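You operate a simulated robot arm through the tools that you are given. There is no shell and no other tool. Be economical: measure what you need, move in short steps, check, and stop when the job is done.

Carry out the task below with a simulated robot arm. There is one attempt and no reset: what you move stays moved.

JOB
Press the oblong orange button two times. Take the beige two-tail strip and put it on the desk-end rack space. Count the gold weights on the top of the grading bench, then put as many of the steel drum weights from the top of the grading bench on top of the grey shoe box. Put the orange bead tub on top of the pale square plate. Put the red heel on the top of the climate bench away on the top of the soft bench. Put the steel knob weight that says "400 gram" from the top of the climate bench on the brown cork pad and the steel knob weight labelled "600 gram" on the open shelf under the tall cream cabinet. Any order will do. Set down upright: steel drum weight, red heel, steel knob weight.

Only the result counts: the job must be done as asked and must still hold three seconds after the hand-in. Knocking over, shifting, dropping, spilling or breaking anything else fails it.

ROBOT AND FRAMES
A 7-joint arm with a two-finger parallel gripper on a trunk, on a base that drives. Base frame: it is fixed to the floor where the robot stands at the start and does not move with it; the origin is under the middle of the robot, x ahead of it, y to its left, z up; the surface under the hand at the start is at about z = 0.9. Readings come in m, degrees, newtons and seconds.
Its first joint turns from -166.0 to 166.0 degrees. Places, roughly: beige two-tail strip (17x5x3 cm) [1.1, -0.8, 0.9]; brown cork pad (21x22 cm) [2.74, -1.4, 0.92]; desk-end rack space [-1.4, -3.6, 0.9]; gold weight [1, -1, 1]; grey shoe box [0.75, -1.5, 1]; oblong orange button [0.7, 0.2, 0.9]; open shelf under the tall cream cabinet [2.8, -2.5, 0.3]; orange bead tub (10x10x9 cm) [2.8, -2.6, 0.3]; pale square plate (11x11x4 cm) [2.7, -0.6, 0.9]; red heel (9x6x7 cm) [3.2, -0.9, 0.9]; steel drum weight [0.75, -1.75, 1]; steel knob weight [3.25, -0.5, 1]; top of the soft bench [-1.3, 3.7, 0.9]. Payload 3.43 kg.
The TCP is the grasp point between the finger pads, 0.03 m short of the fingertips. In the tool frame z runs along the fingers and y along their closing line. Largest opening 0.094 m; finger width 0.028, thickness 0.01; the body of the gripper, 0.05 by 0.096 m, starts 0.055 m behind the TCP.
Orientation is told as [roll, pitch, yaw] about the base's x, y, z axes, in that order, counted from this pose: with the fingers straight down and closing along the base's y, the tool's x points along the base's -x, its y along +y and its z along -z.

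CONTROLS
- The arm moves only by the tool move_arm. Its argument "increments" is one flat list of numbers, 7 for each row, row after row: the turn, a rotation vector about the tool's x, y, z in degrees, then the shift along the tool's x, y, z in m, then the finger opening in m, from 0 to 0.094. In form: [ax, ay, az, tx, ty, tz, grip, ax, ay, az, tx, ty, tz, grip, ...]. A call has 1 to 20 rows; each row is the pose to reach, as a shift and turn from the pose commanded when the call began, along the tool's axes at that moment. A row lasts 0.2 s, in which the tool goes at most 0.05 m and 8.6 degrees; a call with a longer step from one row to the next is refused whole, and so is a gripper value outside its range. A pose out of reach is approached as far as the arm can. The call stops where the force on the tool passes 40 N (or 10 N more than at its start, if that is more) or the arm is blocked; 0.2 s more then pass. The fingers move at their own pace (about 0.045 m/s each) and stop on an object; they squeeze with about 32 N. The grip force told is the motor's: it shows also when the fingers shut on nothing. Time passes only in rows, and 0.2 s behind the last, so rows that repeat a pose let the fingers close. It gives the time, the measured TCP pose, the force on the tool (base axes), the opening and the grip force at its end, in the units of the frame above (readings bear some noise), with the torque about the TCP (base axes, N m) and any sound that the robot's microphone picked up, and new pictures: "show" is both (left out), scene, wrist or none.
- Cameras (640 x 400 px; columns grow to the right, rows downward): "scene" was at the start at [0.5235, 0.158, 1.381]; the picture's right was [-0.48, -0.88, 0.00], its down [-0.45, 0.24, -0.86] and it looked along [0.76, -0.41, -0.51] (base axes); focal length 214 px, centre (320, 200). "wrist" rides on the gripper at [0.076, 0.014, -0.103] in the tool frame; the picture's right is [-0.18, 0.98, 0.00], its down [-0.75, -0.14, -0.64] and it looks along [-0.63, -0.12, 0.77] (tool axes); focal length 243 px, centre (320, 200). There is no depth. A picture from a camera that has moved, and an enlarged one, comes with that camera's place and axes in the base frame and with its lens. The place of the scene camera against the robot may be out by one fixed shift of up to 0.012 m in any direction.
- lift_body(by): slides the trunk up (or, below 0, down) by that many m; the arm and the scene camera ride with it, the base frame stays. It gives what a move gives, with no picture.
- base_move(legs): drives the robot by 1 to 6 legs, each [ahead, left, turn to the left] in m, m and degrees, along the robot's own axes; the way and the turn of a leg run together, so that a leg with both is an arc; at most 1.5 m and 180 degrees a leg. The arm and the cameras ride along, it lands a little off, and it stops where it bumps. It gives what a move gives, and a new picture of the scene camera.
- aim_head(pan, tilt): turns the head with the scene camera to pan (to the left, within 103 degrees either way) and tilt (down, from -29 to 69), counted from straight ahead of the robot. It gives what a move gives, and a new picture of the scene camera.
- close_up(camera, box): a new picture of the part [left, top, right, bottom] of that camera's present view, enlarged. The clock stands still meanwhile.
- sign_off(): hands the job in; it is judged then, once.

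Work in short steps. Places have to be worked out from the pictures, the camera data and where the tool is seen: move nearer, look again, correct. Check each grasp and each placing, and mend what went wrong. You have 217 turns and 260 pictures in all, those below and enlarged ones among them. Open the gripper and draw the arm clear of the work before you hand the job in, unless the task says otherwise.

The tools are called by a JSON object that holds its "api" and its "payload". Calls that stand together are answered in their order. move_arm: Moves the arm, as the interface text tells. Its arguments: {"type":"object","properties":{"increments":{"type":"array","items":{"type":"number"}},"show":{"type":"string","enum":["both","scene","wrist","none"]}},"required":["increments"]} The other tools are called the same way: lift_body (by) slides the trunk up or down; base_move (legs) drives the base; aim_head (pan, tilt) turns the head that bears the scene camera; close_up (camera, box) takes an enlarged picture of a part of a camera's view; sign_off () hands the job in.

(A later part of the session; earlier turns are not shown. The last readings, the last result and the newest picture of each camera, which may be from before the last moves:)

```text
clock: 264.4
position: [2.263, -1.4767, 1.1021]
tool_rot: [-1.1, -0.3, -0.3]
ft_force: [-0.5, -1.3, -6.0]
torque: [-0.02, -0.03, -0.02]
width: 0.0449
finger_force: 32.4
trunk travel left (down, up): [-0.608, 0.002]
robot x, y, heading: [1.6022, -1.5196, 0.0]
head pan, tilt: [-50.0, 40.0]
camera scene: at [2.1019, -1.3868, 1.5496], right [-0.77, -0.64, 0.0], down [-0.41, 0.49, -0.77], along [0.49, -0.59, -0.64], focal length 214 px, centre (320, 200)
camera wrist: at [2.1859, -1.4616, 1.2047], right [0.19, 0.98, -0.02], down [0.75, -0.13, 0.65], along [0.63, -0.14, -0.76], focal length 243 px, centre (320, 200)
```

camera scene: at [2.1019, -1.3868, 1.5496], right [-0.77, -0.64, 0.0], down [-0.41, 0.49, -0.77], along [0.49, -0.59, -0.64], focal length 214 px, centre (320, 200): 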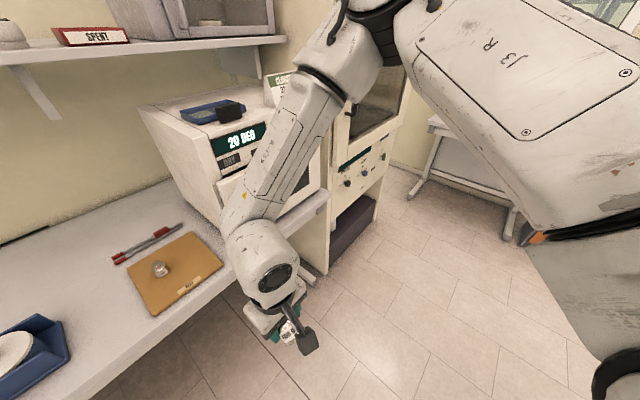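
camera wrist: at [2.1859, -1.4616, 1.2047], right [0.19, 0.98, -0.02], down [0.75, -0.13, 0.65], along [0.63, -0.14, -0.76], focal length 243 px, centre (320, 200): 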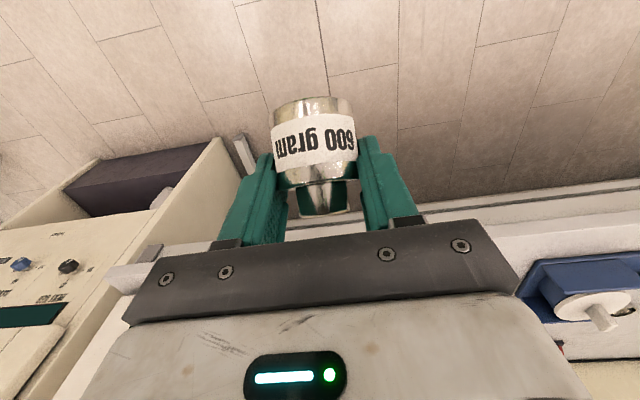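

The elbow stays up; try raising the tool high (as at the start) to let the elbow settle back to the side.

{"api": "move_arm", "payload": {"increments": [0, 0, 0, 0, 0, -0.05, 0.035, 0, 0, 4, 0, 0, -0.1, 0.035, 0, 0, 8, 0, 0, -0.15, 0.035, 0, 0, 12, 0, 0, -0.2, 0.035, 0, 0, 16, 0, 0, -0.25, 0.035, 0, 0, 20, 0, -0.03, -0.28, 0.035, 0, 0, 24, 0, -0.06, -0.3, 0.035, 0, 0, 28, 0, -0.09, -0.3, 0.035, 0, 0, 32, 0, -0.12, -0.3, 0.035], "show": "scene"}}

```text
clock: 266.4
position: [2.261, -1.5932, 1.4055]
tool_rot: [-0.8, -0.7, -32.3]
ft_force: [-0.3, -0.2, -5.8]
torque: [-0.03, -0.06, 0.03]
width: 0.0448
finger_force: 31.3
trunk travel left (down, up): [-0.608, 0.002]
robot x, y, heading: [1.6003, -1.5228, 0.0]
head pan, tilt: [-50.0, 40.0]
camera scene: at [2.1019, -1.3868, 1.5496], right [-0.77, -0.64, 0.0], down [-0.41, 0.49, -0.77], along [0.49, -0.59, -0.64], focal length 214 px, centre (320, 200)
```

scene: 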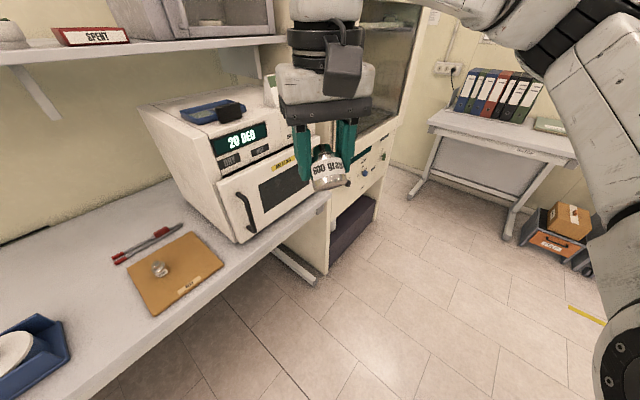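

Now travel right past the bench end, then check.

{"api": "base_move", "payload": {"legs": [[0, -0.85, 0], [-0.15, -0.15, 0]]}}

{"api": "lift_body", "payload": {"by": -0.4}}

{"api": "lift_body", "payload": {"by": -0.2}}

{"api": "aim_head", "payload": {"pan": -15, "tilt": 35}}

```text
clock: 269.1
position: [2.2705, -2.0426, 1.4062]
tool_rot: [-1.0, -1.0, -34.6]
ft_force: [1.4, 8.5, -4.9]
torque: [-0.39, -0.01, 0.0]
width: 0.0447
finger_force: 32.1
trunk travel left (down, up): [-0.608, 0.002]
robot x, y, heading: [1.6169, -1.9466, -2.6]
head pan, tilt: [-50.0, 40.0]
stopped in leg 1: the robot was blocked; the commanded pose is now the measured one
camera scene: at [2.1226, -1.829, 1.5492], right [-0.79, -0.61, 0.0], down [-0.39, 0.51, -0.77], along [0.47, -0.61, -0.64], focal length 214 px, centre (320, 200)
```

scene: 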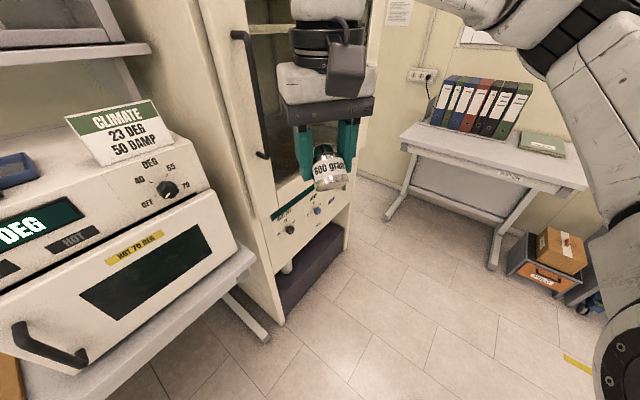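

```text
clock: 273.2
position: [2.2615, -2.0574, 1.2078]
tool_rot: [-0.9, -0.8, -35.7]
ft_force: [-0.1, -0.4, -6.4]
torque: [0.02, -0.06, 0.05]
width: 0.045
finger_force: 32.3
trunk travel left (down, up): [-0.409, 0.201]
robot x, y, heading: [1.6106, -1.9508, -3.2]
head pan, tilt: [-50.0, 40.0]
stopped: the arm was blocked; the commanded pose is now the measured one
```

```text
clock: 275.5
position: [2.2586, -2.0566, 1.2109]
tool_rot: [-0.9, -1.0, -35.7]
ft_force: [0.1, 0.4, -6.7]
torque: [-0.05, -0.06, 0.02]
width: 0.0447
finger_force: 32.0
trunk travel left (down, up): [-0.409, 0.201]
robot x, y, heading: [1.6114, -1.9486, -3.2]
head pan, tilt: [-50.0, 40.0]
stopped: the arm was blocked; the commanded pose is now the measured one
```

```text
clock: 276.5
position: [2.2604, -2.0584, 1.2082]
tool_rot: [-0.8, -1.0, -35.6]
ft_force: [-1.2, 0.2, -6.7]
torque: [-0.04, -0.06, 0.02]
width: 0.045
finger_force: 32.3
trunk travel left (down, up): [-0.409, 0.201]
robot x, y, heading: [1.6127, -1.9533, -3.0]
head pan, tilt: [-15.0, 35.0]
camera scene: at [2.1534, -1.8007, 1.357], right [-0.31, -0.95, 0.0], down [-0.55, 0.18, -0.82], along [0.78, -0.25, -0.58], focal length 214 px, centre (320, 200)
```

scene: 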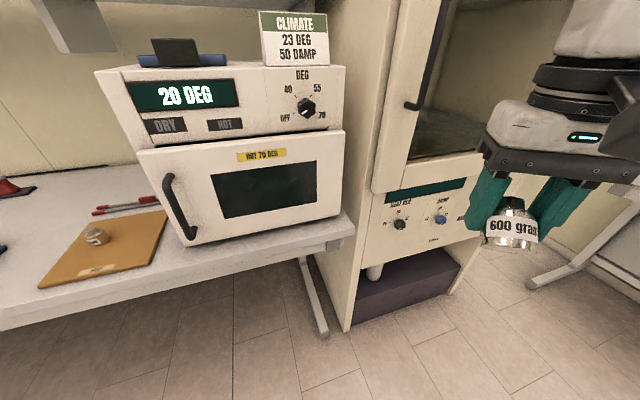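

Something blocks again. Look up at the elbow.

{"api": "aim_head", "payload": {"pan": -55, "tilt": 5}}

```text
clock: 277.6
position: [2.261, -2.0578, 1.2086]
tool_rot: [-0.8, -0.9, -35.5]
ft_force: [1.1, 0.4, -6.3]
torque: [-0.04, -0.04, -0.01]
width: 0.0447
finger_force: 32.0
trunk travel left (down, up): [-0.409, 0.201]
robot x, y, heading: [1.6119, -1.9514, -3.0]
head pan, tilt: [-55.0, 5.0]
camera scene: at [2.1186, -1.8509, 1.4052], right [-0.85, -0.53, 0.0], down [-0.05, 0.07, -1.0], along [0.53, -0.84, -0.09], focal length 214 px, centre (320, 200)
```

scene: 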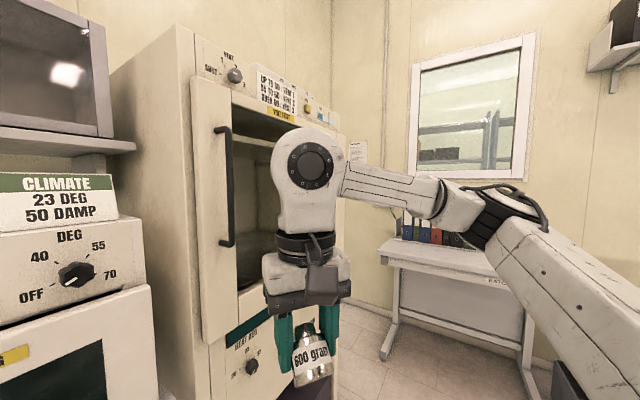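

Likely the base bumped the grading bench's foot at x≈1.3 (both times). Move ahead 0.15 m to clear it and straighten.

{"api": "base_move", "payload": {"legs": [[0.14, 0, 3]]}}

{"api": "lift_body", "payload": {"by": 0.03}}

{"api": "aim_head", "payload": {"pan": -80, "tilt": 45}}

```text
clock: 278.9
position: [2.4035, -2.0276, 1.2092]
tool_rot: [-0.7, -1.2, -32.6]
ft_force: [0.0, 0.1, -5.3]
torque: [-0.01, -0.05, 0.02]
width: 0.0445
finger_force: 31.6
trunk travel left (down, up): [-0.409, 0.201]
robot x, y, heading: [1.7555, -1.9556, -0.3]
head pan, tilt: [-55.0, 5.0]
camera scene: at [2.2509, -1.8288, 1.4053], right [-0.82, -0.57, 0.0], down [-0.05, 0.07, -1.0], along [0.57, -0.82, -0.09], focal length 214 px, centre (320, 200)
```

scene: 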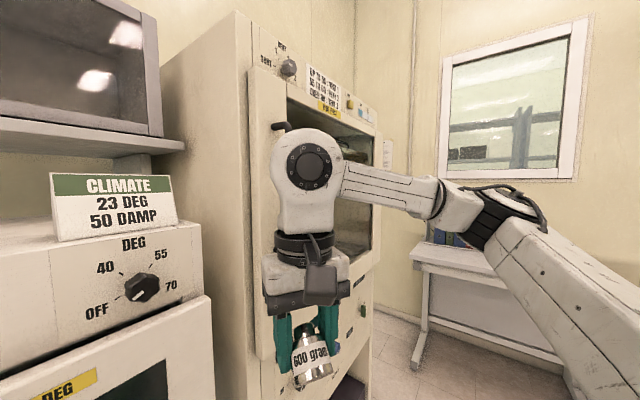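

```text
clock: 279.7
position: [2.4037, -2.0268, 1.2392]
tool_rot: [-0.7, -1.1, -32.6]
ft_force: [0.4, 0.1, -5.3]
torque: [-0.06, -0.05, -0.01]
width: 0.0448
finger_force: 32.3
trunk travel left (down, up): [-0.439, 0.171]
robot x, y, heading: [1.7503, -1.9545, 0.1]
head pan, tilt: [-55.0, 5.0]
```

```text
clock: 280.8
position: [2.4044, -2.0264, 1.2394]
tool_rot: [-0.7, -1.1, -32.6]
ft_force: [-0.5, 0.3, -6.5]
torque: [-0.04, -0.06, 0.02]
width: 0.0448
finger_force: 32.1
trunk travel left (down, up): [-0.439, 0.171]
robot x, y, heading: [1.7555, -1.9587, -0.0]
head pan, tilt: [-80.0, 45.0]
camera scene: at [2.2126, -1.8337, 1.3732], right [-0.98, -0.17, 0.0], down [-0.12, 0.7, -0.71], along [0.12, -0.7, -0.71], focal length 214 px, centre (320, 200)
```

scene: 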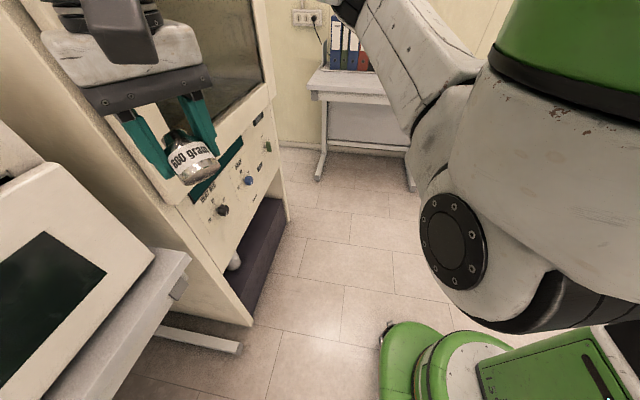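

Retract the tool a bit for clearance to the cabinet front, then go right, back up.

{"api": "move_arm", "payload": {"increments": [0, 0, 0, 0.036, -0.023, 0, 0.035, 0, 0, 0, 0.073, -0.047, 0, 0.035, 0, 0, 0, 0.109, -0.07, 0, 0.035], "show": "none"}}

{"api": "base_move", "payload": {"legs": [[0, -0.45, 0], [-0.25, -0.15, 0]]}}

```text
clock: 281.6
position: [2.2743, -2.0262, 1.2409]
tool_rot: [-0.8, -1.1, -32.6]
ft_force: [0.3, 0.4, -6.3]
torque: [-0.05, -0.08, -0.03]
width: 0.0448
finger_force: 31.6
trunk travel left (down, up): [-0.439, 0.171]
robot x, y, heading: [1.7525, -1.955, 0.2]
head pan, tilt: [-80.0, 45.0]
```

```text
clock: 285.9
position: [2.0311, -2.6246, 1.2402]
tool_rot: [-0.8, -1.1, -32.3]
ft_force: [0.4, 0.7, -5.9]
torque: [-0.02, -0.04, -0.03]
width: 0.0448
finger_force: 32.1
trunk travel left (down, up): [-0.439, 0.171]
robot x, y, heading: [1.5062, -2.5535, 0.5]
head pan, tilt: [-80.0, 45.0]
camera scene: at [1.9669, -2.4314, 1.3732], right [-0.98, -0.18, 0.0], down [-0.13, 0.7, -0.71], along [0.13, -0.7, -0.71], focal length 214 px, centre (320, 200)
```

scene: 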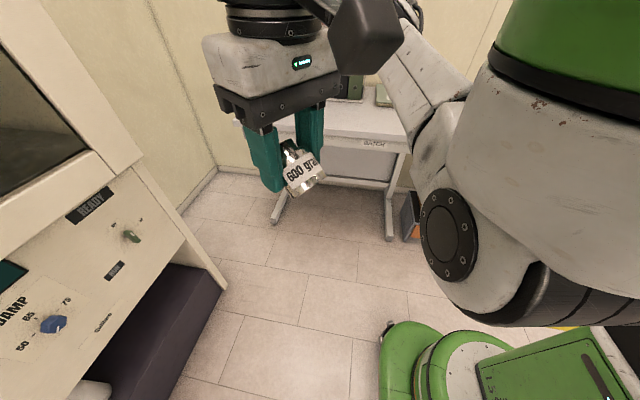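

Lower the trunk, then bring tool ahead at yaw 0 as in the tub sequence.

{"api": "lift_body", "payload": {"by": -0.4}}

{"api": "move_arm", "payload": {"increments": [0, 0, -4.6, -0.008, 0.021, 0.03, 0.035, 0, 0, -9.2, -0.017, 0.043, 0.06, 0.035, 0, 0, -13.8, -0.025, 0.064, 0.09, 0.035, 0, 0, -18.4, -0.034, 0.086, 0.13, 0.035, 0, 0, -23, -0.042, 0.107, 0.17, 0.035, 0, 0, -27.6, -0.05, 0.129, 0.21, 0.035, 0, 0, -32.3, -0.059, 0.15, 0.25, 0.035, 0, 0, -32.3, -0.059, 0.15, 0.25, 0.035], "show": "none"}}

{"api": "aim_head", "payload": {"pan": -15, "tilt": 48}}

```text
clock: 289.7
position: [2.0306, -2.624, 0.8402]
tool_rot: [-0.7, -1.1, -32.3]
ft_force: [-0.4, -0.4, -6.6]
torque: [0.01, -0.05, -0.02]
width: 0.0447
finger_force: 31.8
trunk travel left (down, up): [-0.039, 0.571]
robot x, y, heading: [1.5082, -2.5591, 0.4]
head pan, tilt: [-80.0, 45.0]
```

```text
clock: 291.5
position: [2.1623, -2.5345, 0.5875]
tool_rot: [-1.2, -0.6, 0.0]
ft_force: [0.8, 0.9, -6.1]
torque: [0.01, -0.06, 0.02]
width: 0.0447
finger_force: 31.9
trunk travel left (down, up): [-0.039, 0.571]
robot x, y, heading: [1.5102, -2.5547, 0.4]
head pan, tilt: [-80.0, 45.0]
```

```text
clock: 292.9
position: [2.1614, -2.5332, 0.5877]
tool_rot: [-1.2, -0.5, 0.0]
ft_force: [0.2, -0.2, -5.4]
torque: [0.01, -0.06, 0.01]
width: 0.0447
finger_force: 32.5
trunk travel left (down, up): [-0.039, 0.571]
robot x, y, heading: [1.5092, -2.5587, 0.5]
head pan, tilt: [-15.0, 48.0]
camera scene: at [2.0284, -2.3713, 0.9689], right [-0.25, -0.97, 0.0], down [-0.72, 0.19, -0.67], along [0.65, -0.17, -0.74], focal length 214 px, centre (320, 200)
```

scene: 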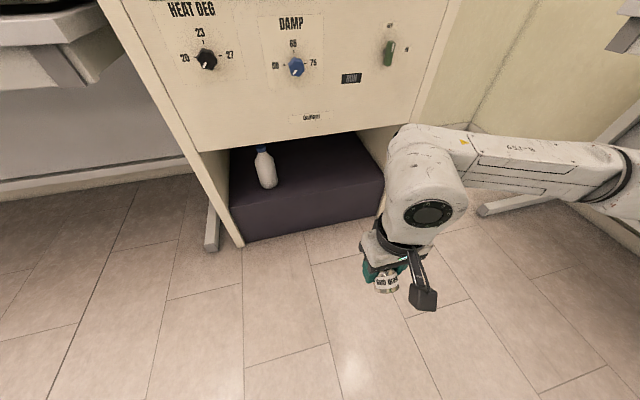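

Good configuration. Now pitch to −51° while extending.

{"api": "move_arm", "payload": {"increments": [0, -7.2, 0, -0.029, 0, 0.019, 0.035, 0, -14.4, 0, -0.057, 0, 0.037, 0.035, 0, -21.6, 0, -0.086, 0, 0.056, 0.035, 0, -28.8, 0, -0.114, 0, 0.074, 0.035, 0, -36, 0, -0.143, 0, 0.093, 0.035, 0, -43.2, 0, -0.171, 0, 0.111, 0.035, 0, -50.4, 0, -0.2, 0, 0.13, 0.035, 0, -50.4, 0, -0.2, 0, 0.13, 0.035]}}

```text
clock: 294.7
position: [2.3533, -2.5326, 0.4556]
tool_rot: [-2.0, -48.7, 2.0]
ft_force: [-0.3, -0.2, -5.6]
torque: [-0.01, 0.02, 0.02]
width: 0.0452
finger_force: 32.4
out of reach, approached as far as the arm can: row 7
trunk travel left (down, up): [-0.039, 0.571]
robot x, y, heading: [1.5081, -2.5548, 0.6]
head pan, tilt: [-15.0, 48.0]
camera scene: at [2.0284, -2.3713, 0.9689], right [-0.25, -0.97, 0.0], down [-0.72, 0.19, -0.67], along [0.65, -0.17, -0.74], focal length 214 px, centre (320, 200)
camera wrist: at [2.226, -2.5208, 0.466], right [0.11, 0.99, 0.11], down [0.02, -0.12, 0.99], along [0.99, -0.11, -0.03], focal length 243 px, centre (320, 200)
```

scene: 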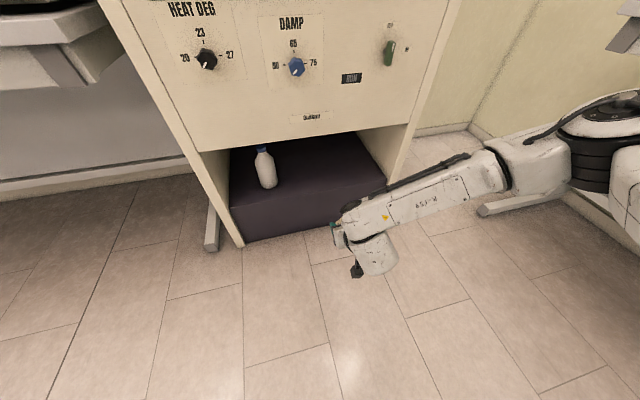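
wrist: 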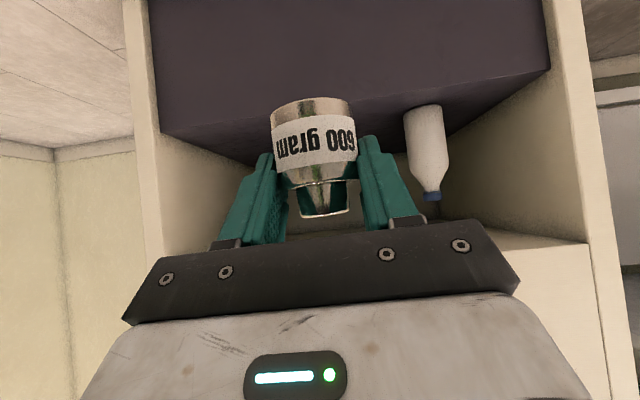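

Extend further and lower to the entry height (z≈0.375).

{"api": "move_arm", "payload": {"increments": [0, -0.7, 0, 0.002, 0, 0.03, 0.035, 0, -1.4, 0, 0.003, 0, 0.06, 0.035, 0, -2, 0, 0.004, 0, 0.09, 0.035, 0, -2, 0, 0.005, 0, 0.12, 0.035, 0, -2, 0, 0.005, 0, 0.12, 0.035]}}

```text
clock: 295.9
position: [2.4536, -2.5524, 0.4399]
tool_rot: [-2.0, -52.8, 1.6]
ft_force: [0.1, 0.2, -6.0]
torque: [0.01, 0.02, 0.0]
width: 0.0448
finger_force: 31.7
out of reach, approached as far as the arm can: row 1, 2, 3, 4, 5
trunk travel left (down, up): [-0.039, 0.571]
robot x, y, heading: [1.5111, -2.5555, 0.6]
head pan, tilt: [-15.0, 48.0]
camera scene: at [2.0285, -2.3712, 0.9689], right [-0.25, -0.97, 0.0], down [-0.72, 0.19, -0.67], along [0.65, -0.17, -0.74], focal length 214 px, centre (320, 200)
camera wrist: at [2.3261, -2.5398, 0.4412], right [0.11, 0.99, 0.13], down [-0.06, -0.12, 0.99], along [0.99, -0.12, 0.04], focal length 243 px, centre (320, 200)
```

scene: 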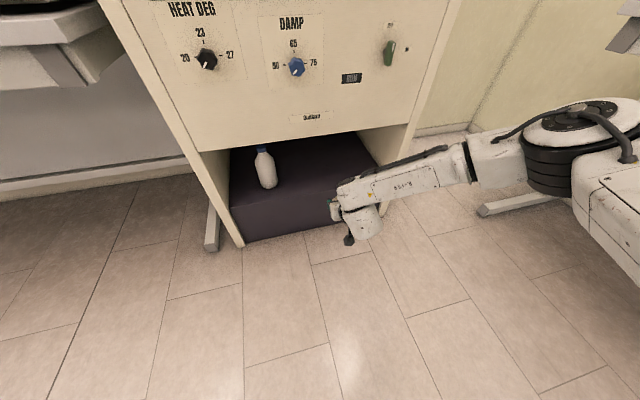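
wrist: 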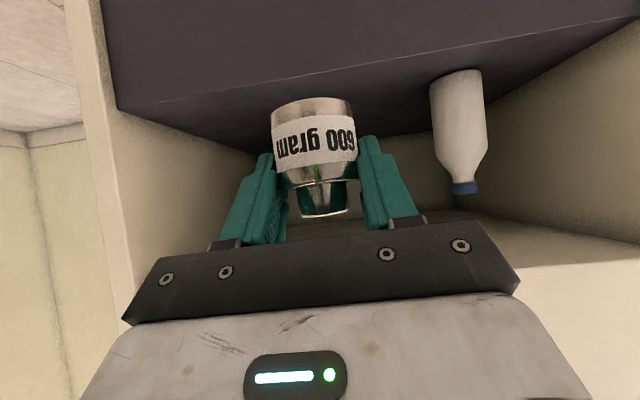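

Lower the trunk to bottom, and try lowering the arm with a little retraction.

{"api": "lift_body", "payload": {"by": -0.037}}

{"api": "move_arm", "payload": {"increments": [0, 0.5, 0, 0.026, 0, -0.005, 0.035, 0, 1, 0, 0.052, 0, -0.01, 0.035, 0, 1.9, 0, 0.078, 0, -0.016, 0.035, 0, 1.9, 0, 0.104, 0, -0.0214, 0.035, 0, 1.9, 0, 0.104, 0, -0.0214, 0.035], "show": "scene"}}

```text
clock: 296.7
position: [2.453, -2.5518, 0.4028]
tool_rot: [-2.1, -52.9, 1.6]
ft_force: [0.5, 0.7, -4.8]
torque: [-0.03, 0.08, -0.03]
width: 0.0449
finger_force: 31.5
trunk travel left (down, up): [-0.002, 0.608]
robot x, y, heading: [1.5082, -2.5584, 0.4]
head pan, tilt: [-15.0, 48.0]
```

```text
clock: 297.9
position: [2.408, -2.5326, 0.3651]
tool_rot: [-2.2, -48.8, 1.8]
ft_force: [1.1, -3.3, -5.8]
torque: [0.06, 0.13, 0.1]
width: 0.0443
finger_force: 32.3
out of reach, approached as far as the arm can: row 1, 2, 3, 4, 5
trunk travel left (down, up): [-0.002, 0.608]
robot x, y, heading: [1.5075, -2.5555, 0.4]
head pan, tilt: [-15.0, 48.0]
camera scene: at [2.0284, -2.3707, 0.9319], right [-0.25, -0.97, 0.0], down [-0.72, 0.19, -0.67], along [0.65, -0.17, -0.74], focal length 214 px, centre (320, 200)
```

scene: 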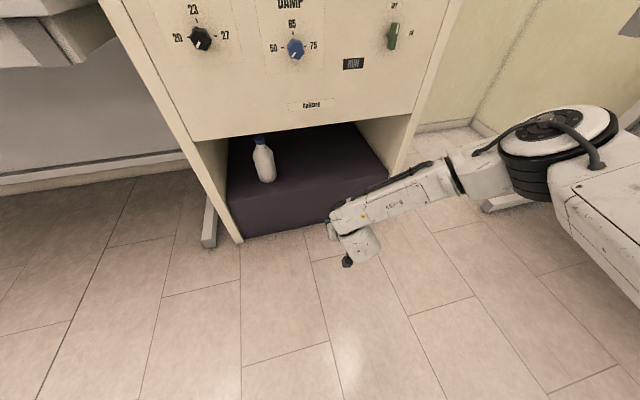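

The wrist joint limits this elbow-high posture. Fold back to the vertical pose and repeat exactly the tub sequence (pitch in place first, then extend).

{"api": "move_arm", "payload": {"increments": [0, 7, 0, 0.003, 0, -0.044, 0.035, 0, 14, 0, 0.006, 0, -0.088, 0.035, 0, 21, 0, 0.009, 0, -0.132, 0.035, 0, 28, 0, 0.012, 0, -0.176, 0.035, 0, 35, 0, 0.016, 0, -0.22, 0.035, 0, 42, 0, 0.019, 0, -0.264, 0.035, 0, 48.8, 0, 0.022, 0, -0.308, 0.035, 0, 48.8, 0, 0.022, 0, -0.308, 0.035], "show": "scene"}}

{"api": "move_arm", "payload": {"increments": [0, -8.5, 0, 0, 0, 0.014, 0.035, 0, -17, 0, 0, 0, 0.028, 0.035, 0, -25.5, 0, 0, 0, 0.042, 0.035, 0, -34, 0, 0, 0, 0.056, 0.035, 0, -38, 0, 0, 0, 0.07, 0.035, 0, -38, 0, 0, 0, 0.075, 0.035], "show": "scene"}}

```text
clock: 299.7
position: [2.1537, -2.5282, 0.5416]
tool_rot: [-1.2, -2.1, 0.2]
ft_force: [0.2, 0.2, -6.2]
torque: [-0.04, -0.08, 0.02]
width: 0.0446
finger_force: 32.5
trunk travel left (down, up): [-0.002, 0.608]
robot x, y, heading: [1.5062, -2.559, 0.5]
head pan, tilt: [-15.0, 48.0]
camera scene: at [2.0284, -2.3712, 0.9319], right [-0.25, -0.97, 0.0], down [-0.72, 0.19, -0.67], along [0.65, -0.17, -0.74], focal length 214 px, centre (320, 200)
```

scene: 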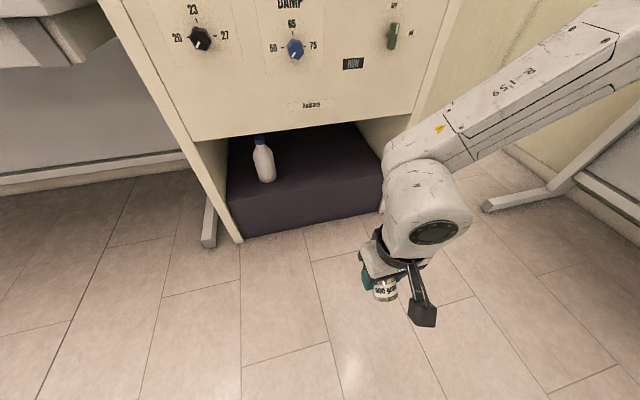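

```text
clock: 301.1
position: [2.1583, -2.5333, 0.4646]
tool_rot: [-1.5, -40.1, 1.0]
ft_force: [-0.3, 0.5, -5.5]
torque: [0.0, 0.02, 0.0]
width: 0.0446
finger_force: 31.9
trunk travel left (down, up): [-0.002, 0.608]
robot x, y, heading: [1.5099, -2.5512, 0.1]
head pan, tilt: [-15.0, 48.0]
camera scene: at [2.0284, -2.3712, 0.932], right [-0.25, -0.97, 0.0], down [-0.72, 0.19, -0.67], along [0.65, -0.17, -0.74], focal length 214 px, centre (320, 200)
```

scene: 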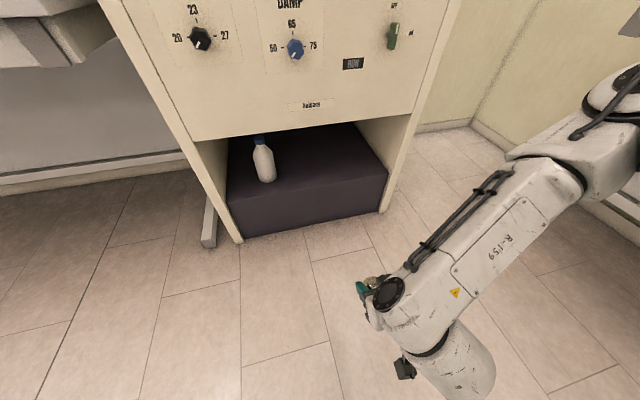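

Reset the posture: go up high with yaw −32°, then come down again and pitch in place.

{"api": "move_arm", "payload": {"increments": [0, 6.7, 0, -0.032, 0, -0.038, 0.035, 0, 13.4, 0, -0.064, 0, -0.076, 0.035, 0, 20.1, 0, -0.096, 0, -0.115, 0.035, 0, 26.8, 0, -0.129, 0, -0.153, 0.035, 0, 33.5, 0, -0.161, 0, -0.191, 0.035, 0, 40.1, 0, -0.193, 0, -0.23, 0.035, 0, 40.1, 0, -0.193, 0, -0.23, 0.035], "show": "none"}}

{"api": "move_arm", "payload": {"increments": [0, 0, 5, 0.01, -0.01, -0.02, 0.035, 0, 0, 10, 0.02, -0.02, -0.04, 0.035, 0, 0, 15, 0.04, -0.03, -0.06, 0.035, 0, 0, 20, 0.06, -0.045, -0.08, 0.035, 0, 0, 25, 0.08, -0.06, -0.1, 0.035, 0, 0, 30, 0.1, -0.075, -0.12, 0.035, 0, 0, 32, 0.12, -0.1, -0.14, 0.035, 0, 0, 32, 0.14, -0.13, -0.16, 0.035], "show": "scene"}}

```text
refused: row 3 steps farther than a row can; nothing moved
```

```text
clock: 302.9
position: [2.0667, -2.5008, 0.4084]
tool_rot: [22.9, -34.0, -38.7]
ft_force: [-0.2, -0.2, -5.2]
torque: [-0.03, 0.0, 0.01]
width: 0.045
finger_force: 31.7
out of reach, approached as far as the arm can: row 1, 2, 3, 4, 5, 6, 7, 8
trunk travel left (down, up): [-0.002, 0.608]
robot x, y, heading: [1.5108, -2.5571, 0.3]
head pan, tilt: [-15.0, 48.0]
camera scene: at [2.0284, -2.3712, 0.932], right [-0.25, -0.97, 0.0], down [-0.72, 0.19, -0.67], along [0.65, -0.17, -0.74], focal length 214 px, centre (320, 200)
```

scene: 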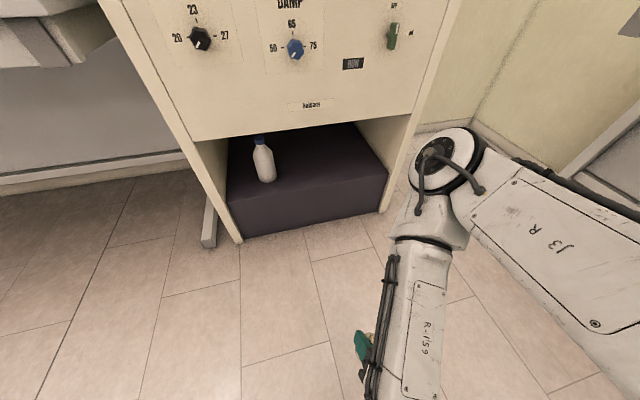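

The second call ran from the pitched pose. Correct it: rotate back to vertical while rising.

{"api": "move_arm", "payload": {"increments": [1.6, 5.57, -4.39, -0.024, 0.0139, -0.0327, 0.035, 3.2, 11.14, -8.77, -0.048, 0.0277, -0.0654, 0.035, 4.8, 16.7, -13.16, -0.072, 0.0416, -0.0981, 0.035, 6.4, 22.3, -17.5, -0.096, 0.0554, -0.131, 0.035, 8, 27.9, -21.9, -0.12, 0.0693, -0.1636, 0.035, 9.6, 33.4, -26.3, -0.144, 0.083, -0.196, 0.035, 11.2, 39, -30.7, -0.168, 0.097, -0.229, 0.035, 11.2, 39, -30.7, -0.168, 0.097, -0.229, 0.035], "show": "scene"}}

```text
clock: 304.7
position: [2.0674, -2.4988, 0.7159]
tool_rot: [-1.2, -0.2, 0.1]
ft_force: [-0.2, 0.4, -6.9]
torque: [0.03, -0.06, 0.0]
width: 0.0448
finger_force: 32.0
out of reach, approached as far as the arm can: row 1, 2, 3, 4, 5
trunk travel left (down, up): [-0.002, 0.608]
robot x, y, heading: [1.5082, -2.5559, 0.4]
head pan, tilt: [-15.0, 48.0]
camera scene: at [2.0283, -2.3713, 0.932], right [-0.25, -0.97, 0.0], down [-0.72, 0.19, -0.67], along [0.65, -0.17, -0.74], focal length 214 px, centre (320, 200)
```

scene: 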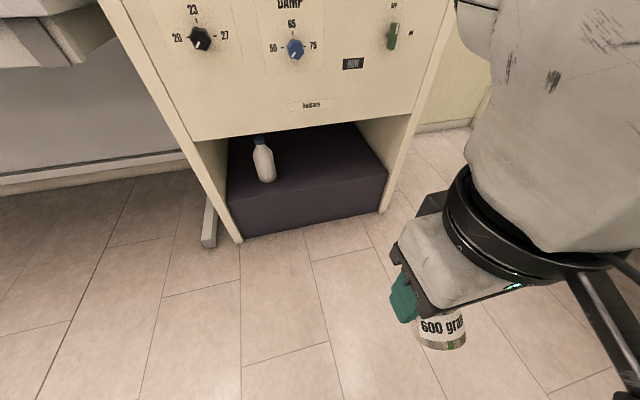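

{"api": "move_arm", "payload": {"increments": [0, 0, 6, -0.025, -0.01, -0.03, 0.035, 0, 0, 12, -0.05, -0.02, -0.06, 0.035, 0, 0, 18, -0.06, -0.04, -0.09, 0.035, 0, 0, 24, -0.06, -0.07, -0.12, 0.035, 0, 0, 30, -0.04, -0.1, -0.14, 0.035, 0, 0, 32, -0.01, -0.13, -0.15, 0.035, 0, 0, 32, 0.02, -0.16, -0.15, 0.035], "show": "none"}}

{"api": "aim_head", "payload": {"pan": -70, "tilt": 25}}

```text
clock: 306.3
position: [2.0496, -2.655, 0.8701]
tool_rot: [-1.0, -0.8, -31.8]
ft_force: [0.3, -0.2, -5.6]
torque: [-0.03, -0.07, 0.01]
width: 0.0448
finger_force: 32.4
trunk travel left (down, up): [-0.002, 0.608]
robot x, y, heading: [1.5086, -2.5553, 0.3]
head pan, tilt: [-15.0, 48.0]
```

```text
clock: 307.5
position: [2.0494, -2.6551, 0.87]
tool_rot: [-1.0, -0.8, -32.0]
ft_force: [-0.8, -0.1, -5.8]
torque: [-0.02, -0.03, -0.03]
width: 0.0448
finger_force: 32.2
trunk travel left (down, up): [-0.002, 0.608]
robot x, y, heading: [1.5043, -2.5516, 0.6]
head pan, tilt: [-70.0, 25.0]
camera scene: at [1.9842, -2.4377, 0.9667], right [-0.94, -0.35, 0.0], down [-0.15, 0.4, -0.91], along [0.32, -0.85, -0.42], focal length 214 px, centre (320, 200)
```

scene: 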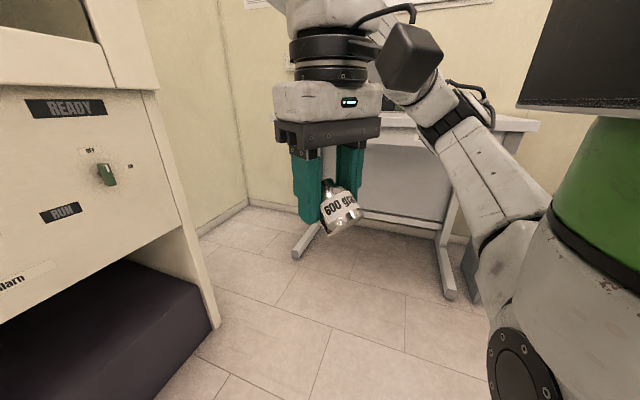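

Posture is sideways again. Go to the exact tub start pose.

{"api": "move_arm", "payload": {"increments": [0, 0, 0, 0.003, -0.035, 0.024, 0.035, 0, 0, 0, 0.006, -0.069, 0.049, 0.035, 0, 0, 0, 0.009, -0.104, 0.073, 0.035, 0, 0, 0, 0.011, -0.138, 0.097, 0.035, 0, 0, 0, 0.014, -0.173, 0.121, 0.035, 0, 0, 0, 0.017, -0.207, 0.146, 0.035, 0, 0, 0, 0.02, -0.242, 0.17, 0.035, 0, 0, 0, 0.02, -0.242, 0.17, 0.035], "show": "none"}}

{"api": "move_arm", "payload": {"increments": [0, 0, -3.6, -0.008, 0.039, 0.017, 0.035, 0, 0, -7.2, -0.016, 0.078, 0.033, 0.035, 0, 0, -10.8, -0.024, 0.118, 0.05, 0.035, 0, 0, -14.4, -0.032, 0.157, 0.067, 0.035, 0, 0, -18, -0.04, 0.196, 0.083, 0.035, 0, 0, -21.6, -0.048, 0.235, 0.1, 0.035, 0, 0, -25.2, -0.056, 0.275, 0.117, 0.035, 0, 0, -28.8, -0.064, 0.314, 0.133, 0.035, 0, 0, -32.4, -0.072, 0.353, 0.15, 0.035, 0, 0, -32.4, -0.072, 0.353, 0.15, 0.035], "show": "none"}}

{"api": "aim_head", "payload": {"pan": -15, "tilt": 48}}

```text
clock: 309.3
position: [1.9056, -2.8541, 0.7033]
tool_rot: [-1.0, -0.8, -31.9]
ft_force: [-0.2, 0.1, -5.9]
torque: [-0.04, -0.08, 0.01]
width: 0.0447
finger_force: 32.4
trunk travel left (down, up): [-0.002, 0.608]
robot x, y, heading: [1.5075, -2.5575, 0.5]
head pan, tilt: [-70.0, 25.0]
```

```text
clock: 311.5
position: [2.1512, -2.5935, 0.5488]
tool_rot: [-1.3, -0.2, 0.4]
ft_force: [-0.2, 0.6, -6.0]
torque: [0.04, -0.08, 0.02]
width: 0.0446
finger_force: 31.6
trunk travel left (down, up): [-0.002, 0.608]
robot x, y, heading: [1.5104, -2.5534, 0.4]
head pan, tilt: [-70.0, 25.0]
```

```text
clock: 312.8
position: [2.1502, -2.5936, 0.5487]
tool_rot: [-1.3, 0.1, 0.4]
ft_force: [0.0, 0.4, -5.3]
torque: [0.04, -0.05, -0.01]
width: 0.0446
finger_force: 31.6
trunk travel left (down, up): [-0.002, 0.608]
robot x, y, heading: [1.5121, -2.5532, 0.3]
head pan, tilt: [-15.0, 48.0]
camera scene: at [2.0284, -2.3713, 0.932], right [-0.25, -0.97, 0.0], down [-0.72, 0.19, -0.67], along [0.65, -0.17, -0.74], focal length 214 px, centre (320, 200)
```

scene: 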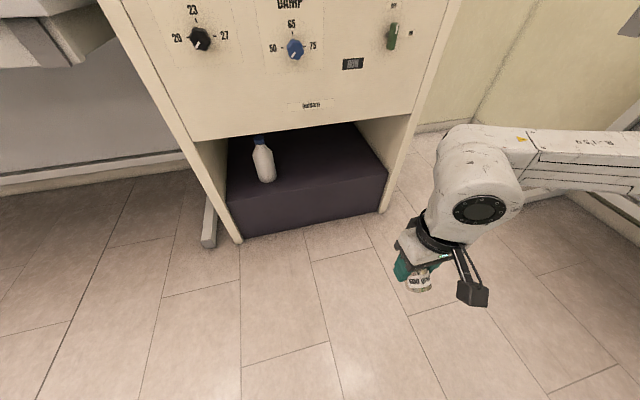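

Same posture as before. Repeat the pitch-in-place command.

{"api": "move_arm", "payload": {"increments": [0, -8.5, 0, 0, 0, 0.014, 0.035, 0, -17, 0, 0, 0, 0.028, 0.035, 0, -25.5, 0, 0, 0, 0.042, 0.035, 0, -34, 0, 0, 0, 0.056, 0.035, 0, -42.5, 0, 0, 0, 0.07, 0.035, 0, -51, 0, 0, 0, 0.085, 0.035, 0, -59.4, 0, 0, 0, 0.1, 0.035, 0, -59.4, 0, 0, 0, 0.1, 0.035], "show": "none"}}

{"api": "move_arm", "payload": {"increments": [0, 0, 0, -0.031, 0, 0.032, 0.035, 0, -4, 0, -0.062, 0, 0.064, 0.035, 0, -9, 0, -0.093, 0, 0.096, 0.035, 0, -13, 0, -0.124, 0, 0.127, 0.035, 0, -18, 0, -0.155, 0, 0.159, 0.035, 0, -22, 0, -0.155, 0, 0.159, 0.035, 0, -22, 0, -0.155, 0, 0.159, 0.035], "show": "scene"}}

```text
clock: 314.8
position: [2.1479, -2.4902, 0.447]
tool_rot: [-2.5, -59.3, 22.6]
ft_force: [0.5, -1.0, -6.3]
torque: [0.0, 0.07, -0.01]
width: 0.0448
finger_force: 32.2
out of reach, approached as far as the arm can: row 5, 6, 7
trunk travel left (down, up): [-0.002, 0.608]
robot x, y, heading: [1.512, -2.5544, 0.2]
head pan, tilt: [-15.0, 48.0]
stopped in row 8: the arm was blocked; the commanded pose is now the measured one
```

```text
clock: 316.4
position: [2.3571, -2.4348, 0.5054]
tool_rot: [-5.2, -81.3, 26.4]
ft_force: [-0.2, -0.2, -4.8]
torque: [-0.05, 0.09, 0.03]
width: 0.0447
finger_force: 32.0
out of reach, approached as far as the arm can: row 2, 3, 4, 5, 6, 7
trunk travel left (down, up): [-0.002, 0.608]
robot x, y, heading: [1.5114, -2.5553, 0.3]
head pan, tilt: [-15.0, 48.0]
camera scene: at [2.0286, -2.3715, 0.9319], right [-0.25, -0.97, 0.0], down [-0.72, 0.19, -0.67], along [0.65, -0.17, -0.74], focal length 214 px, centre (320, 200)
```

scene: 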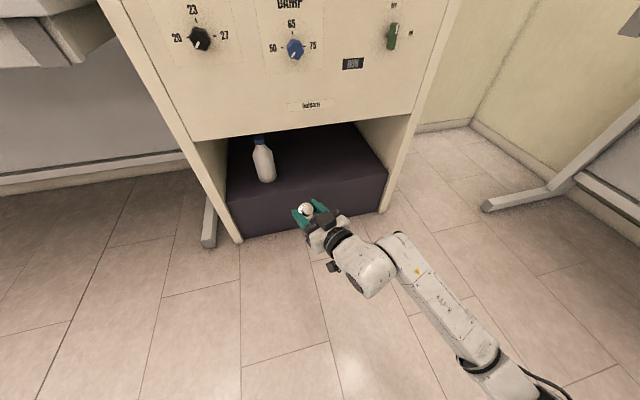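

The low-elbow posture is back. Now reduce pitch to −51° and lower.

{"api": "move_arm", "payload": {"increments": [0, 7.5, 0, 0.025, 0, 0.005, 0.035, 0, 15, 0, 0.05, 0, 0.01, 0.035, 0, 22.5, 0, 0.075, 0, 0.015, 0.035, 0, 30, 0, 0.095, 0, 0.02, 0.035, 0, 30, 0, 0.095, 0, 0.02, 0.035]}}

```text
clock: 317.6
position: [2.3643, -2.4357, 0.4087]
tool_rot: [-2.1, -51.3, 21.8]
ft_force: [-0.3, 0.0, -5.7]
torque: [0.0, 0.07, -0.02]
width: 0.0447
finger_force: 31.8
trunk travel left (down, up): [-0.002, 0.608]
robot x, y, heading: [1.5108, -2.5557, 0.2]
head pan, tilt: [-15.0, 48.0]
camera scene: at [2.0286, -2.3715, 0.9319], right [-0.25, -0.97, 0.0], down [-0.72, 0.19, -0.67], along [0.65, -0.17, -0.74], focal length 214 px, centre (320, 200)
camera wrist: at [2.2404, -2.4692, 0.4132], right [-0.23, 0.97, 0.12], down [0.01, -0.12, 0.99], along [0.97, 0.23, 0.02], focal length 243 px, centre (320, 200)
```

scene: 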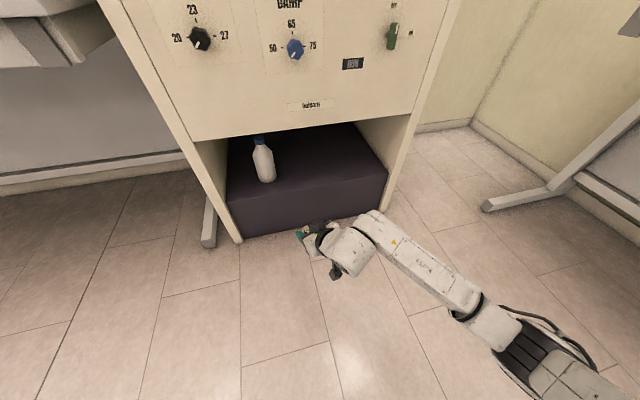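
wrist: 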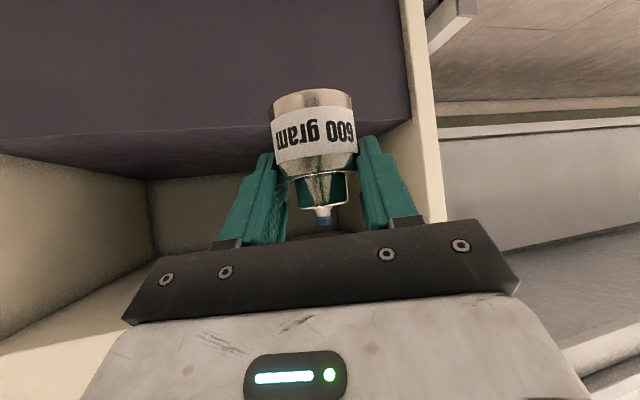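

Weight upright (roll −2, pitch −51). Lower a little, then shift right and drive in.

{"api": "move_arm", "payload": {"increments": [0, 0, 0, 0.015, 0, 0.011, 0.035, 0, 0, 0, 0.028, 0, 0.022, 0.035, 0, 0, 0, 0.028, 0, 0.022, 0.035], "show": "none"}}

{"api": "base_move", "payload": {"legs": [[0, -0.12, 0], [0.28, 0, 0]]}}

{"api": "close_up", "payload": {"camera": "wrist", "box": [0, 0, 640, 400]}}

```text
clock: 318.4
position: [2.3659, -2.4379, 0.3714]
tool_rot: [-2.2, -51.4, 21.9]
ft_force: [0.3, -0.6, -5.5]
torque: [-0.04, 0.01, 0.0]
width: 0.0444
finger_force: 32.1
trunk travel left (down, up): [-0.002, 0.608]
robot x, y, heading: [1.5096, -2.556, 0.2]
head pan, tilt: [-15.0, 48.0]
```

```text
clock: 321.2
position: [2.6473, -2.5608, 0.3716]
tool_rot: [-2.1, -51.4, 21.7]
ft_force: [0.3, -0.6, -6.2]
torque: [0.01, 0.05, 0.0]
width: 0.0447
finger_force: 31.9
trunk travel left (down, up): [-0.002, 0.608]
robot x, y, heading: [1.79, -2.6736, -0.0]
head pan, tilt: [-15.0, 48.0]
camera scene: at [2.3117, -2.4945, 0.9319], right [-0.26, -0.97, 0.0], down [-0.72, 0.19, -0.67], along [0.65, -0.17, -0.74], focal length 214 px, centre (320, 200)
```

scene: 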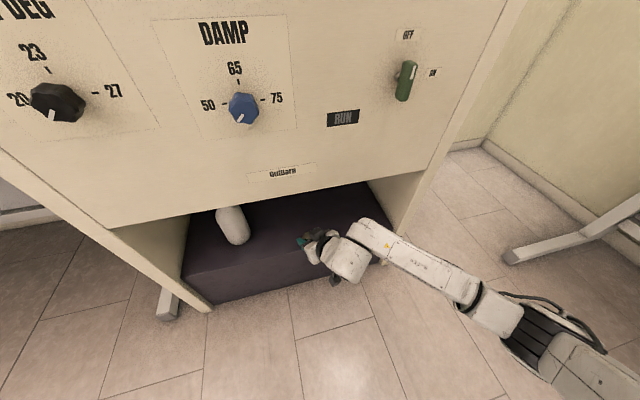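

```text
1.00 times, centred on (320, 200) of wrist (not enlarged: the box is as wide or as high as the picture)
camera zoom: at [2.523, -2.5933, 0.3767], right [-0.23, 0.97, 0.12], down [0.01, -0.12, 0.99], along [0.97, 0.23, 0.02], focal length 243 px, centre (320, 200)
```

zoom: 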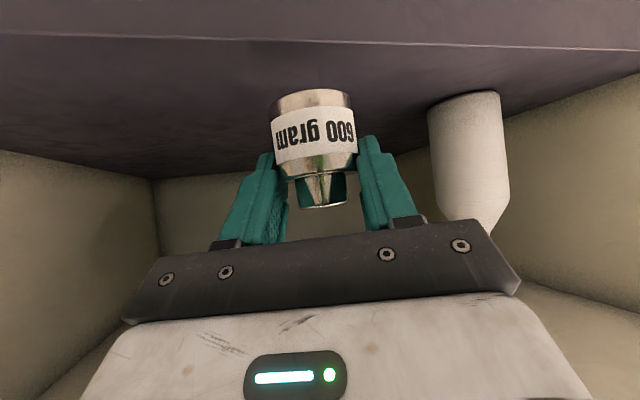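

Continue 8.5 cm further in.

{"api": "base_move", "payload": {"legs": [[0.088, 0, 0]]}}

{"api": "move_arm", "payload": {"increments": [0, 0, 0, 0.016, 0, 0.012, 0.035, 0, 0, 0, 0.025, 0, 0.02, 0.035, 0, 0, 0, 0.029, 0, 0.0235, 0.035]}}

```text
clock: 322.2
position: [2.7343, -2.5619, 0.3722]
tool_rot: [-2.2, -51.4, 21.7]
ft_force: [0.3, -0.1, -5.7]
torque: [0.01, 0.06, -0.04]
width: 0.0445
finger_force: 31.4
trunk travel left (down, up): [-0.002, 0.608]
robot x, y, heading: [1.8777, -2.6767, 0.1]
head pan, tilt: [-15.0, 48.0]
camera scene: at [2.3981, -2.4942, 0.9319], right [-0.26, -0.97, 0.0], down [-0.72, 0.19, -0.67], along [0.65, -0.17, -0.74], focal length 214 px, centre (320, 200)
```

scene: 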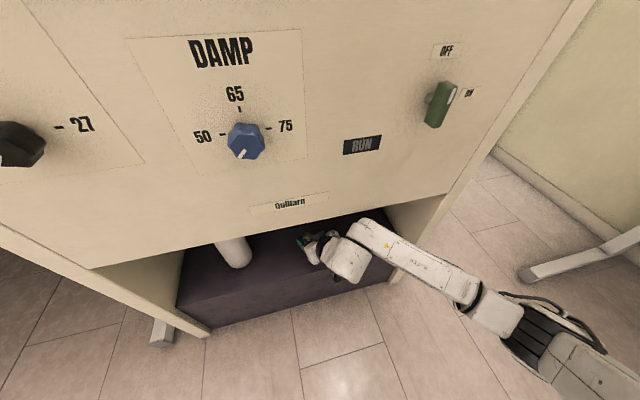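

```text
clock: 323.1
position: [2.7352, -2.5619, 0.3344]
tool_rot: [-2.2, -51.4, 21.7]
ft_force: [-0.9, 0.1, -6.0]
torque: [-0.01, 0.02, -0.02]
width: 0.0447
finger_force: 32.1
trunk travel left (down, up): [-0.002, 0.608]
robot x, y, heading: [1.8782, -2.6731, -0.0]
head pan, tilt: [-15.0, 48.0]
camera scene: at [2.3981, -2.4942, 0.9319], right [-0.26, -0.97, 0.0], down [-0.72, 0.19, -0.67], along [0.65, -0.17, -0.74], focal length 214 px, centre (320, 200)
camera wrist: at [2.61, -2.5937, 0.3388], right [-0.23, 0.97, 0.12], down [0.01, -0.12, 0.99], along [0.97, 0.23, 0.02], focal length 243 px, centre (320, 200)
```

scene: 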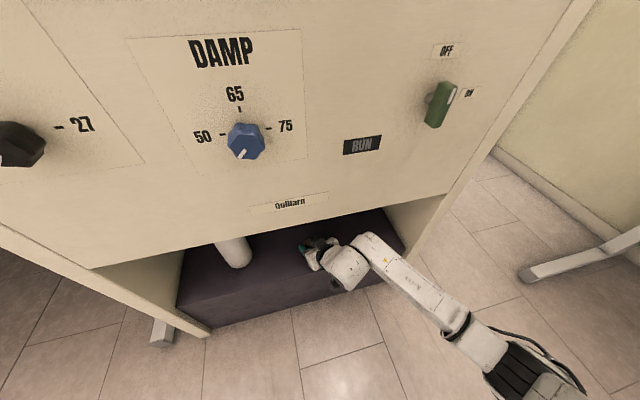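
wrist: 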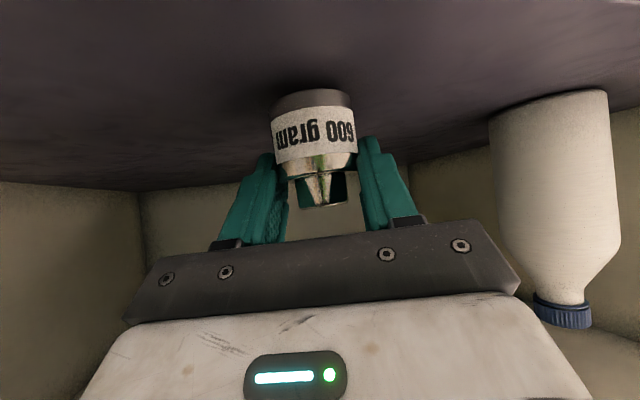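

Almost touching; lower in small steps.

{"api": "move_arm", "payload": {"increments": [0, 0, 0, 0.0024, 0, 0.0019, 0.035, 0, 0, 0, 0.0047, 0, 0.0037, 0.035, 0, 0, 0, 0.007, 0, 0.0056, 0.035, 0, 0, 0, 0.0086, 0, 0.0069, 0.035], "show": "none"}}

```text
clock: 324.1
position: [2.7354, -2.5611, 0.3257]
tool_rot: [-2.1, -51.6, 21.6]
ft_force: [-3.8, -0.6, 6.0]
torque: [0.26, 0.23, 0.08]
width: 0.0445
finger_force: 32.3
trunk travel left (down, up): [-0.002, 0.608]
robot x, y, heading: [1.8794, -2.6749, 0.0]
head pan, tilt: [-15.0, 48.0]
```

Contact. Release carefully and check.

{"api": "move_arm", "payload": {"increments": [0, 0, 0, 0, 0, 0, 0.05, 0, 0, 0, 0, 0, 0, 0.065, 0, 0, 0, 0, 0, 0, 0.075, 0, 0, 0, 0, 0, 0, 0.075], "show": "wrist"}}

```text
clock: 325.1
position: [2.7345, -2.5616, 0.3232]
tool_rot: [-2.2, -51.4, 21.7]
ft_force: [-0.8, 0.0, -0.1]
torque: [0.02, -0.02, -0.03]
width: 0.075
finger_force: 0.1
trunk travel left (down, up): [-0.002, 0.608]
robot x, y, heading: [1.8791, -2.6733, 0.2]
head pan, tilt: [-15.0, 48.0]
camera wrist: at [2.6097, -2.5937, 0.3289], right [-0.23, 0.97, 0.12], down [0.01, -0.12, 0.99], along [0.97, 0.23, 0.02], focal length 243 px, centre (320, 200)
```

wrist: 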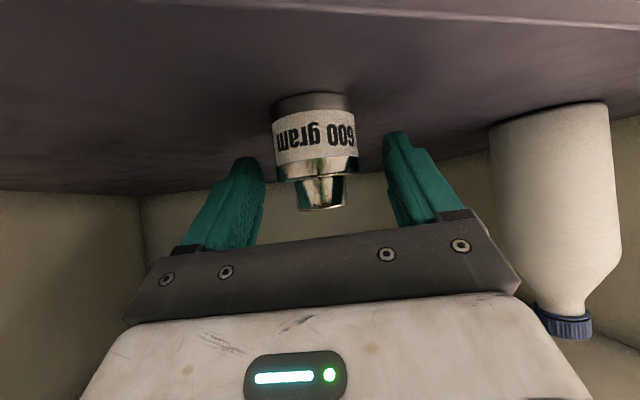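

It stands. Withdraw along the hand's own direction.

{"api": "move_arm", "payload": {"increments": [0, 0, 0, 0.0125, 0, -0.0157, 0.075, 0, 0, 0, 0.031, 0, -0.039, 0.075, 0, 0, 0, 0.053, 0, -0.067, 0.075, 0, 0, 0, 0.075, 0, -0.094, 0.075], "show": "wrist"}}

```text
clock: 326.1
position: [2.6215, -2.6028, 0.3231]
tool_rot: [-2.1, -51.5, 21.6]
ft_force: [0.7, 0.2, 0.2]
torque: [0.05, 0.02, 0.01]
width: 0.0749
finger_force: 0.1
trunk travel left (down, up): [-0.002, 0.608]
robot x, y, heading: [1.8733, -2.6774, -0.0]
head pan, tilt: [-15.0, 48.0]
camera wrist: at [2.4966, -2.6345, 0.3275], right [-0.23, 0.97, 0.12], down [0.01, -0.12, 0.99], along [0.97, 0.23, 0.02], focal length 243 px, centre (320, 200)
```

wrist: 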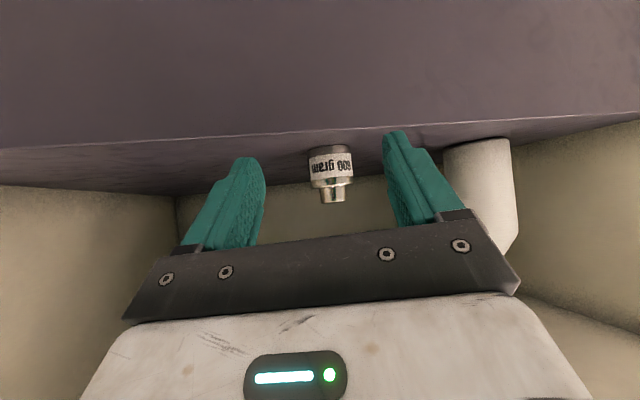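

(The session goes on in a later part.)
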